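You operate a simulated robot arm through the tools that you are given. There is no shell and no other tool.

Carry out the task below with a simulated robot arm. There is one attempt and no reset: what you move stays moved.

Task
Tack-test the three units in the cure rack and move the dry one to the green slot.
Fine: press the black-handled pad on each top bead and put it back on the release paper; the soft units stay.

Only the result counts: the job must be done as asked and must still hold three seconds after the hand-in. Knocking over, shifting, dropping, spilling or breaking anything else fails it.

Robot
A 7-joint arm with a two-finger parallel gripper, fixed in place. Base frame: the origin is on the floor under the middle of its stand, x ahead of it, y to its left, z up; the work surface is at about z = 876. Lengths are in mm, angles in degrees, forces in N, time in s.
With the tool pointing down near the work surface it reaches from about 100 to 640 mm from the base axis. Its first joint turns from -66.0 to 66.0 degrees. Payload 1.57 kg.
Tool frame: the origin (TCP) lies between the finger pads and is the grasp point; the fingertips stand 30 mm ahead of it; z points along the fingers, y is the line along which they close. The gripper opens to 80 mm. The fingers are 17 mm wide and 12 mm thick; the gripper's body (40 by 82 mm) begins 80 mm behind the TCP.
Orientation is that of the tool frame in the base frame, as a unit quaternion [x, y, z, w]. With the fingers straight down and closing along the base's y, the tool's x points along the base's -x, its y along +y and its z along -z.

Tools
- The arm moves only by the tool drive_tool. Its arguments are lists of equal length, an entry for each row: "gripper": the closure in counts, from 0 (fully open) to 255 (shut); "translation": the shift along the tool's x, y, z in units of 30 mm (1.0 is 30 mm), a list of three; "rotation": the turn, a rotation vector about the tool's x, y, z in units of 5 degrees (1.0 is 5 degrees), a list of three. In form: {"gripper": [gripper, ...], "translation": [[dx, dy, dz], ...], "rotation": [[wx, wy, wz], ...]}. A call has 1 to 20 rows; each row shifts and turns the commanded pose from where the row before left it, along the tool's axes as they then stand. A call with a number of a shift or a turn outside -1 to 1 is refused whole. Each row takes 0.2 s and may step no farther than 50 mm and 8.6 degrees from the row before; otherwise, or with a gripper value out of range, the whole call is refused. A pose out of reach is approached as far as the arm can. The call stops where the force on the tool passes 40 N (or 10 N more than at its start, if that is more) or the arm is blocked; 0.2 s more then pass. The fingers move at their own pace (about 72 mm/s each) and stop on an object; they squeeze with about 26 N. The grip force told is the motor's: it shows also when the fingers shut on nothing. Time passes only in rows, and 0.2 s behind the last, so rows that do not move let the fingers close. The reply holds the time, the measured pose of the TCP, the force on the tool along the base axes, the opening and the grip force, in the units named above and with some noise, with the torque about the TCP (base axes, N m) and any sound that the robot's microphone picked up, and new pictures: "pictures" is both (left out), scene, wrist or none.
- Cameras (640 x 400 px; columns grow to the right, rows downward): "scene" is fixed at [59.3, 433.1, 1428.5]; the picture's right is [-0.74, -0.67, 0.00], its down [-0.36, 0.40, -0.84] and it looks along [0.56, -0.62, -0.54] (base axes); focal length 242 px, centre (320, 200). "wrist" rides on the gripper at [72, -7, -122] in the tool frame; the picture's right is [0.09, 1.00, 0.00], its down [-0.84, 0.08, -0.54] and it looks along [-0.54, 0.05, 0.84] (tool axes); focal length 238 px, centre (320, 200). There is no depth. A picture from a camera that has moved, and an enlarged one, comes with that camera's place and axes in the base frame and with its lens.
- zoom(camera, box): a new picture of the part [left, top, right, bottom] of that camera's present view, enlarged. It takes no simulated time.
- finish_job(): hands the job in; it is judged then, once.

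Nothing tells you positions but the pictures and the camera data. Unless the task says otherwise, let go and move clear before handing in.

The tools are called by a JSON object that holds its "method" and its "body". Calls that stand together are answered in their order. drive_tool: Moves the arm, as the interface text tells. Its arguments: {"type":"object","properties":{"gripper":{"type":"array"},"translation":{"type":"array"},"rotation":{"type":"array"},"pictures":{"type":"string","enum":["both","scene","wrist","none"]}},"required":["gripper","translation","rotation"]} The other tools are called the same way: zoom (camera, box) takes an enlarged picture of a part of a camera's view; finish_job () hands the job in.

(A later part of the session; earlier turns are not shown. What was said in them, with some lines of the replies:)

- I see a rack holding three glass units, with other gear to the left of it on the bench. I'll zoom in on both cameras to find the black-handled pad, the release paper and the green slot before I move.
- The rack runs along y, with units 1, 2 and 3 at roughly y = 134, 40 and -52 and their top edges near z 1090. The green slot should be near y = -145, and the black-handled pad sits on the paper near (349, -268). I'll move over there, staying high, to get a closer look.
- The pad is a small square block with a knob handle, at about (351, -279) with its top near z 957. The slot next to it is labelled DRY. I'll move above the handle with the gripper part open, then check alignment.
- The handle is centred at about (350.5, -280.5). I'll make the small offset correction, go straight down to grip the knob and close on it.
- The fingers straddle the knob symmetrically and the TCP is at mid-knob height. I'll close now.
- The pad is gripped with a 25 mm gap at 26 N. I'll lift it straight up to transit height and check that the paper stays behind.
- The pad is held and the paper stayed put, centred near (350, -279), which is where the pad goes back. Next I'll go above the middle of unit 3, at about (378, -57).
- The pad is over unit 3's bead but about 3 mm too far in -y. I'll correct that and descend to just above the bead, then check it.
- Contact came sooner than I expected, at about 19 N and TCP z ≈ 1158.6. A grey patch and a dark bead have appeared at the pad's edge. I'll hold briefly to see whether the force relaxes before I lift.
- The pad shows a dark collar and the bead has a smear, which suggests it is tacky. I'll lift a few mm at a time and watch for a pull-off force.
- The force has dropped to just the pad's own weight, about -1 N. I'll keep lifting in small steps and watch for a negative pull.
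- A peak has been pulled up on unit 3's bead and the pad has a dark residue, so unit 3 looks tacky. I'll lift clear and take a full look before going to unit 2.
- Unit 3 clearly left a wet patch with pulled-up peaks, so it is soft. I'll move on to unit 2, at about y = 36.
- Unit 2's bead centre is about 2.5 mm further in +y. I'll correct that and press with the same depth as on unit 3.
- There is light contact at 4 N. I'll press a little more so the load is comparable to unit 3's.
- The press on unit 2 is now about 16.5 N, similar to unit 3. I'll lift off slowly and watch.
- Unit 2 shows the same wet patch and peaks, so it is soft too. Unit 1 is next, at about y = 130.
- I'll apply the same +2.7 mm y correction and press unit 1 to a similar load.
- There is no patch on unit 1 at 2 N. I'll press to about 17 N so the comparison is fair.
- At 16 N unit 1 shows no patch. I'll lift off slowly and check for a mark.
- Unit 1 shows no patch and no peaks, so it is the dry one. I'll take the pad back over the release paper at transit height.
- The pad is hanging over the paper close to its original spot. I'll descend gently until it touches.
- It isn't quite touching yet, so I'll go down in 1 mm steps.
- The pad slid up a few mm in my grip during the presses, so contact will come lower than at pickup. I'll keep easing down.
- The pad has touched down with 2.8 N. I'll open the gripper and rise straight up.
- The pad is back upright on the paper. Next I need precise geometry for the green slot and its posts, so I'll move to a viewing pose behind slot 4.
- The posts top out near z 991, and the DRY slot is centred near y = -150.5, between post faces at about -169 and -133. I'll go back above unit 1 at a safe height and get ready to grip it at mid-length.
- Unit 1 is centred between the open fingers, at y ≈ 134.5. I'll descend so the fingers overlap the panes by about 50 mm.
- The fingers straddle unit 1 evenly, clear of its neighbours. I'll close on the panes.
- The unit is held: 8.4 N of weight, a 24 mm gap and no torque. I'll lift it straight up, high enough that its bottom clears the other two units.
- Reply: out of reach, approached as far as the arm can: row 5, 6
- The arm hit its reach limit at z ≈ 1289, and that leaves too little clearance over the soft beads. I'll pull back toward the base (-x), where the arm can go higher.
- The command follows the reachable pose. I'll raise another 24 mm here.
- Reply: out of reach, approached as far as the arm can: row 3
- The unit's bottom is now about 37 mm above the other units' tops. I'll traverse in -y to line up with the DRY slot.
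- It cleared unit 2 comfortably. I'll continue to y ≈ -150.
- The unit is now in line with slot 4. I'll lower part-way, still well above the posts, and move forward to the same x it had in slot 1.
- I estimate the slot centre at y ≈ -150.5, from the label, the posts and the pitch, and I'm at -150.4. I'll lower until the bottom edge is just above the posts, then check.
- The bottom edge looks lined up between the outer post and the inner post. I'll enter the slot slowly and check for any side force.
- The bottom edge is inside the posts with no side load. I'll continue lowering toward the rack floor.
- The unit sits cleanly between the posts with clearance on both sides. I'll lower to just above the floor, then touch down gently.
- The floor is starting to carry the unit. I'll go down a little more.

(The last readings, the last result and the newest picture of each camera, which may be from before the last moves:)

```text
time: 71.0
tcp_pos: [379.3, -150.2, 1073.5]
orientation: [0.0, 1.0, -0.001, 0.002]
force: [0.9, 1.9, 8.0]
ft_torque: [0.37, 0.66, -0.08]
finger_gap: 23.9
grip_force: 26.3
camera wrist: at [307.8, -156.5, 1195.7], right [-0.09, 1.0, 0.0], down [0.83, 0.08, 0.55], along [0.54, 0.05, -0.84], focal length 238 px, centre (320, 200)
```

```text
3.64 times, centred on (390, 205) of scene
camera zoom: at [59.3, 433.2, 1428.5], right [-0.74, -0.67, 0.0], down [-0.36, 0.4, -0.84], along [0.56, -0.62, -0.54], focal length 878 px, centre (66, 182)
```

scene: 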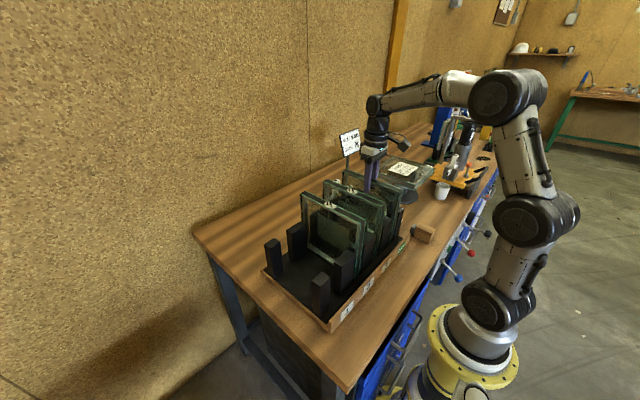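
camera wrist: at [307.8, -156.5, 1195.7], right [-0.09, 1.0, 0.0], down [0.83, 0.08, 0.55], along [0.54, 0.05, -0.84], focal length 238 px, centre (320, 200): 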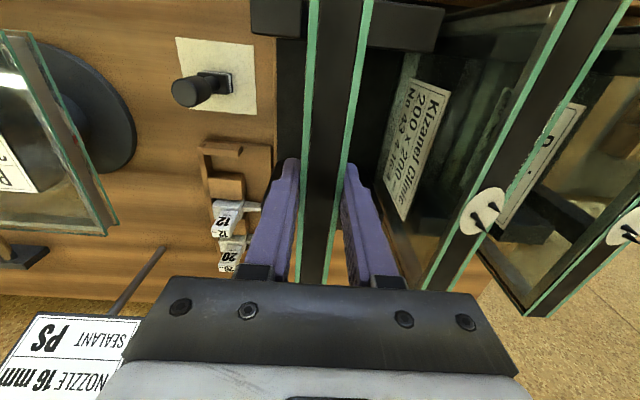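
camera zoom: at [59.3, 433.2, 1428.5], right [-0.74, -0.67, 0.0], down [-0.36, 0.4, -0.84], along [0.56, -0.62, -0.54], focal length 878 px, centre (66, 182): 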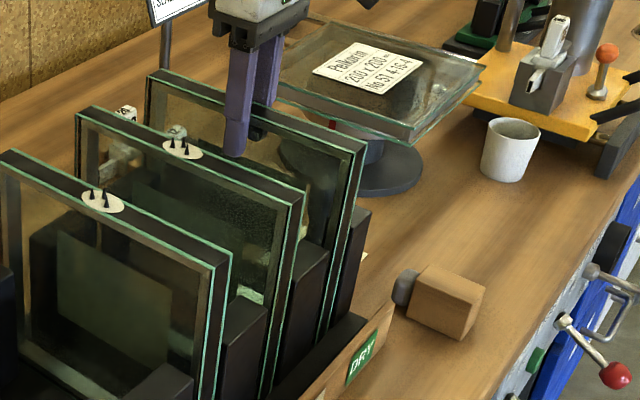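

The unit is on the floor at the same height it had in slot 1. I'll ease off the excess push, then open the fingers gradually.

{"method": "drive_tool", "body": {"gripper": [255, 255], "translation": [[0, 0, -0.02], [0, 0, 0]], "rotation": [[0, 0, 0], [0, 0, 0]], "pictures": "none"}}

{"method": "drive_tool", "body": {"gripper": [172, 160, 145, 130, 115, 100, 100], "translation": [[0, 0, 0], [0, 0, 0], [0, 0, 0], [0, 0, 0], [0, 0, 0], [0, 0, 0], [0, 0, 0]], "rotation": [[0, 0, 0], [0, 0, 0], [0, 0, 0], [0, 0, 0], [0, 0, 0], [0, 0, 0], [0, 0, 0]]}}

{"method": "zoom", "body": {"camera": "scene", "box": [340, 150, 440, 260]}}

{"method": "zoom", "body": {"camera": "wrist", "box": [200, 0, 480, 280]}}

```text
time: 71.6
tcp_pos: [378.9, -150.3, 1074.6]
orientation: [0.0, 1.0, -0.001, 0.002]
force: [1.4, 1.0, 5.3]
ft_torque: [0.18, -0.78, -0.08]
finger_gap: 24.1
grip_force: 25.6
```

```text
time: 73.2
tcp_pos: [377.9, -149.4, 1073.4]
orientation: [0.0, 1.0, 0.0, 0.001]
force: [-0.3, 0.7, 0.7]
ft_torque: [0.02, 0.02, 0.0]
finger_gap: 48.6
grip_force: 0.0
camera wrist: at [307.8, -156.5, 1195.5], right [-0.09, 1.0, 0.0], down [0.84, 0.08, 0.54], along [0.54, 0.05, -0.84], focal length 238 px, centre (320, 200)
```

scene: 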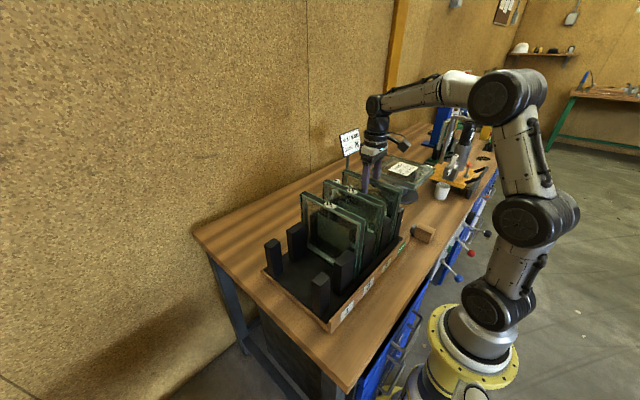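
wrist: 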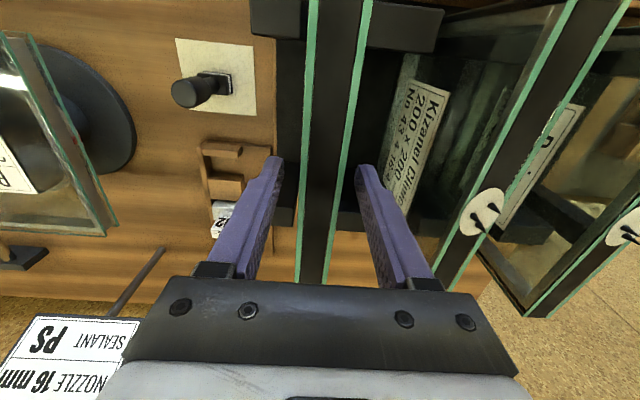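

```text
3.64 times, centred on (390, 205) of scene
camera zoom: at [59.3, 433.1, 1428.5], right [-0.74, -0.67, 0.0], down [-0.36, 0.4, -0.84], along [0.56, -0.62, -0.54], focal length 878 px, centre (66, 182)
```

zoom: 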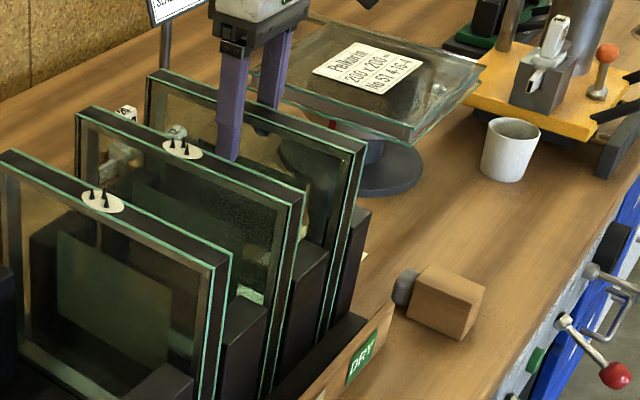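

```text
1.43 times, centred on (340, 140) of wrist
camera zoom: at [307.8, -156.5, 1195.5], right [-0.09, 1.0, 0.0], down [0.84, 0.08, 0.54], along [0.54, 0.05, -0.84], focal length 340 px, centre (291, 286)
```

zoom: 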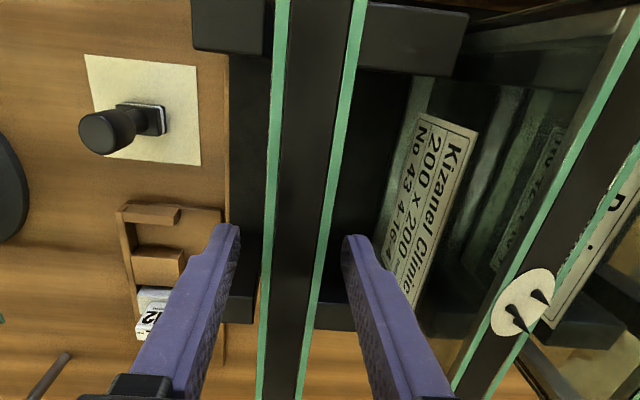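

The unit is released and standing upright, with clearance to both fingers. I'll rise straight up, clear of everything.

{"method": "drive_tool", "body": {"gripper": [100, 100, 100, 100, 100, 100, 100, 100], "translation": [[0, 0, -0.3], [0, 0, -0.6], [0, 0, -0.8], [0, 0, -0.9], [0, 0, -0.9], [0, 0, -0.9], [0, 0, -0.6], [0, 0, 0]], "rotation": [[0, 0, 0], [0, 0, 0], [0, 0, 0], [0, 0, 0], [0, 0, 0], [0, 0, 0], [0, 0, 0], [0, 0, 0]]}}

{"method": "zoom", "body": {"camera": "scene", "box": [240, 150, 440, 340]}}

{"method": "zoom", "body": {"camera": "wrist", "box": [180, 0, 560, 220]}}

```text
time: 75.0
tcp_pos: [377.8, -150.9, 1223.2]
orientation: [0.0, 1.0, 0.0, 0.001]
force: [-0.5, 0.0, -0.1]
ft_torque: [0.02, 0.0, -0.02]
finger_gap: 48.5
grip_force: 0.1
camera wrist: at [307.0, -158.0, 1345.5], right [-0.09, 1.0, 0.0], down [0.84, 0.08, 0.54], along [0.54, 0.05, -0.84], focal length 238 px, centre (320, 200)
```

scene: 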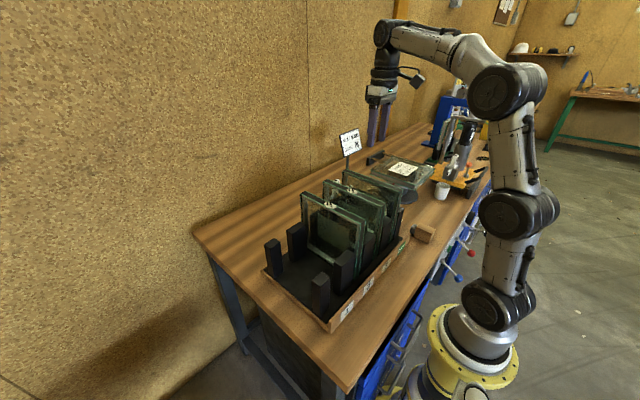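
wrist: 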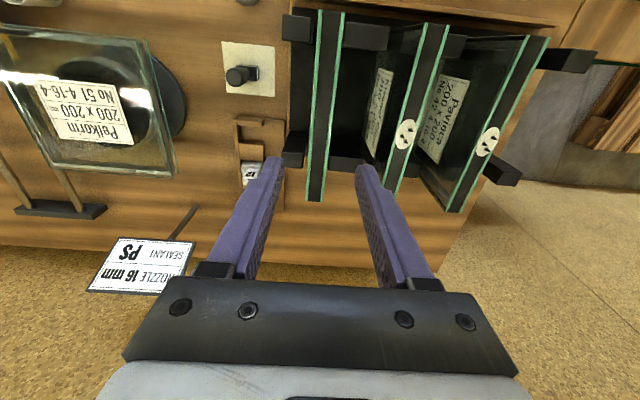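

```text
2.11 times, centred on (340, 245) of scene
camera zoom: at [59.3, 433.1, 1428.5], right [-0.74, -0.67, 0.0], down [-0.36, 0.4, -0.84], along [0.56, -0.62, -0.54], focal length 508 px, centre (278, 105)
```

zoom: 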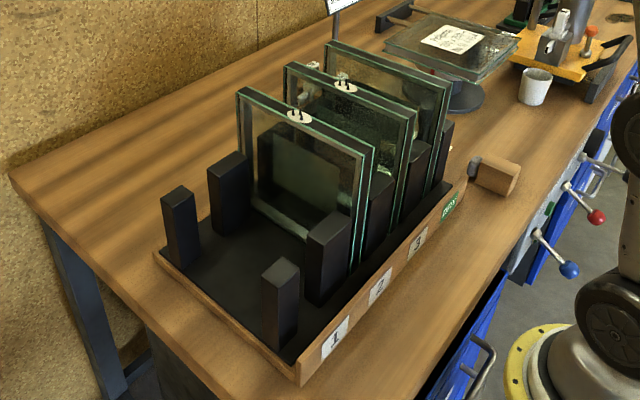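

```text
1.68 times, centred on (370, 110) of wrist
camera zoom: at [307.0, -158.0, 1345.5], right [-0.09, 1.0, 0.0], down [0.84, 0.08, 0.54], along [0.54, 0.05, -0.84], focal length 401 px, centre (236, 352)
```

zoom: 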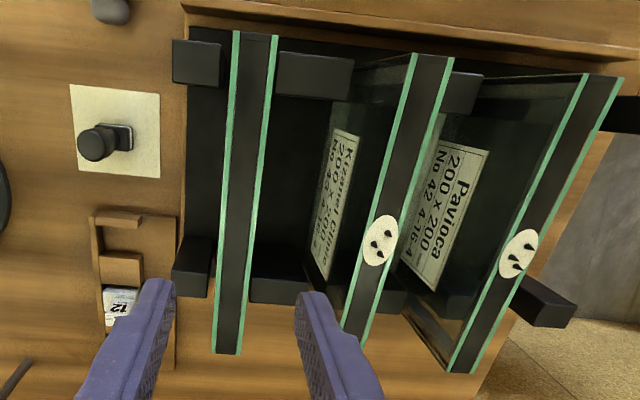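

The dry unit stands in the DRY slot, the soft units haven't moved and the pad is on the paper. I'll back away a little, wait, and do a last check that everything is stable.

{"method": "drive_tool", "body": {"gripper": [100, 100, 100, 100, 100, 100, 100, 100, 100, 100], "translation": [[0.5, 0, -0.3], [0.9, 0, -0.3], [0.9, 0, 0], [0.5, 0, 0], [0, 0, 0], [0, 0, 0], [0, 0, 0], [0, 0, 0], [0, 0, 0], [0, 0, 0]], "rotation": [[0, 0, 0], [0, 0, 0], [0, 0, 0], [0, 0, 0], [0, 0, 0], [0, 0, 0], [0, 0, 0], [0, 0, 0], [0, 0, 0], [0, 0, 0]]}}

{"method": "zoom", "body": {"camera": "scene", "box": [300, 150, 440, 270]}}

{"method": "zoom", "body": {"camera": "wrist", "box": [180, 40, 560, 260]}}

```text
time: 77.2
tcp_pos: [293.6, -152.3, 1241.3]
orientation: [0.0, 1.0, 0.0, 0.0]
force: [-0.4, 0.0, 0.4]
ft_torque: [-0.04, -0.03, 0.01]
finger_gap: 48.8
grip_force: 0.2
camera wrist: at [222.9, -157.1, 1362.4], right [-0.09, 1.0, 0.0], down [0.84, 0.08, 0.54], along [0.54, 0.05, -0.84], focal length 238 px, centre (320, 200)
```

scene: 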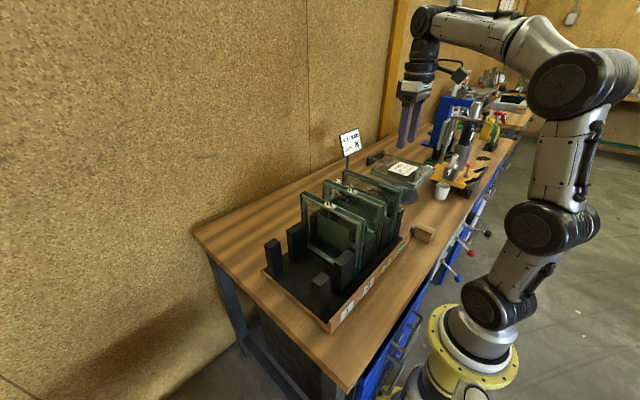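
wrist: 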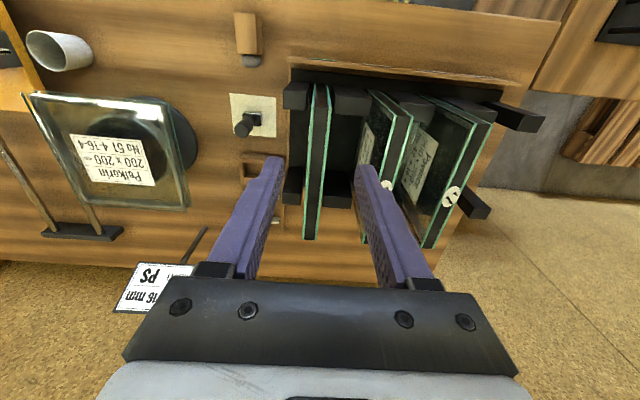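

```text
3.33 times, centred on (370, 210) of scene
camera zoom: at [59.3, 433.1, 1428.5], right [-0.74, -0.67, 0.0], down [-0.36, 0.4, -0.84], along [0.56, -0.62, -0.54], focal length 805 px, centre (153, 167)
```

zoom: 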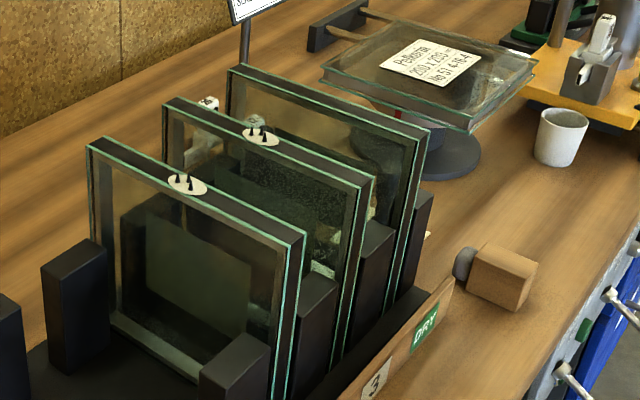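

```text
1.68 times, centred on (370, 150) of wrist
camera zoom: at [222.9, -157.1, 1362.4], right [-0.09, 1.0, 0.0], down [0.84, 0.08, 0.54], along [0.54, 0.05, -0.84], focal length 401 px, centre (236, 284)
```

zoom: 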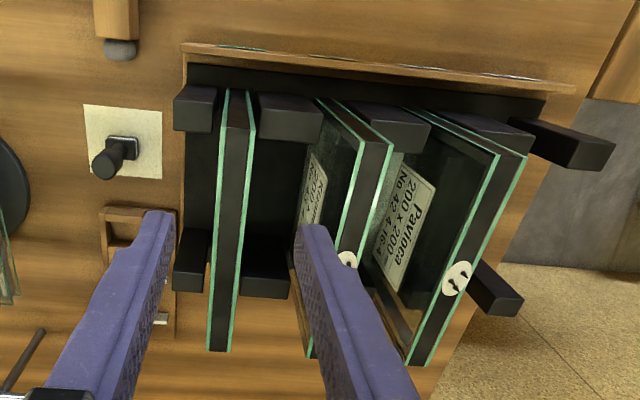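

Everything is stable. Unit 1, the dry one, stands upright in the green DRY slot, soft units 2 and 3 are still in their slots, the pad is upright on the release paper, and the gripper is empty and clear. I'm handing in now.

{"method": "finish_job", "body": {}}

```text
The job is handed in.
```

I tack-tested all three units and moved the dry one, unit 1, to the green DRY slot. The job is handed in, but I haven't seen a verdict.

| Unit | Press | Result | Where it is now |
|---|---|---|---|
| 1 | about 16 N | No mark on the bead: dry | Green DRY slot, upright between the posts |
| 2 | about 16.5 N | Pale patch with pulled-up peaks: soft | Left in slot 2 |
| 3 | about 19 N | Pale patch with pulled-up peaks: soft | Left in slot 3 |

- **Pad:** it's back upright on the release paper, at about the spot I took it from. It picked up a dark residue after the first press, on unit 3, and still has it. I didn't clean it between tests.
- **How I judged dry or soft:** I went by the marks on the beads. The pull-off force showed no clear difference between the units.
- **At hand-in:** a couple of seconds after I let go of unit 1, nothing had shifted. The gripper was empty and clear of the rack.
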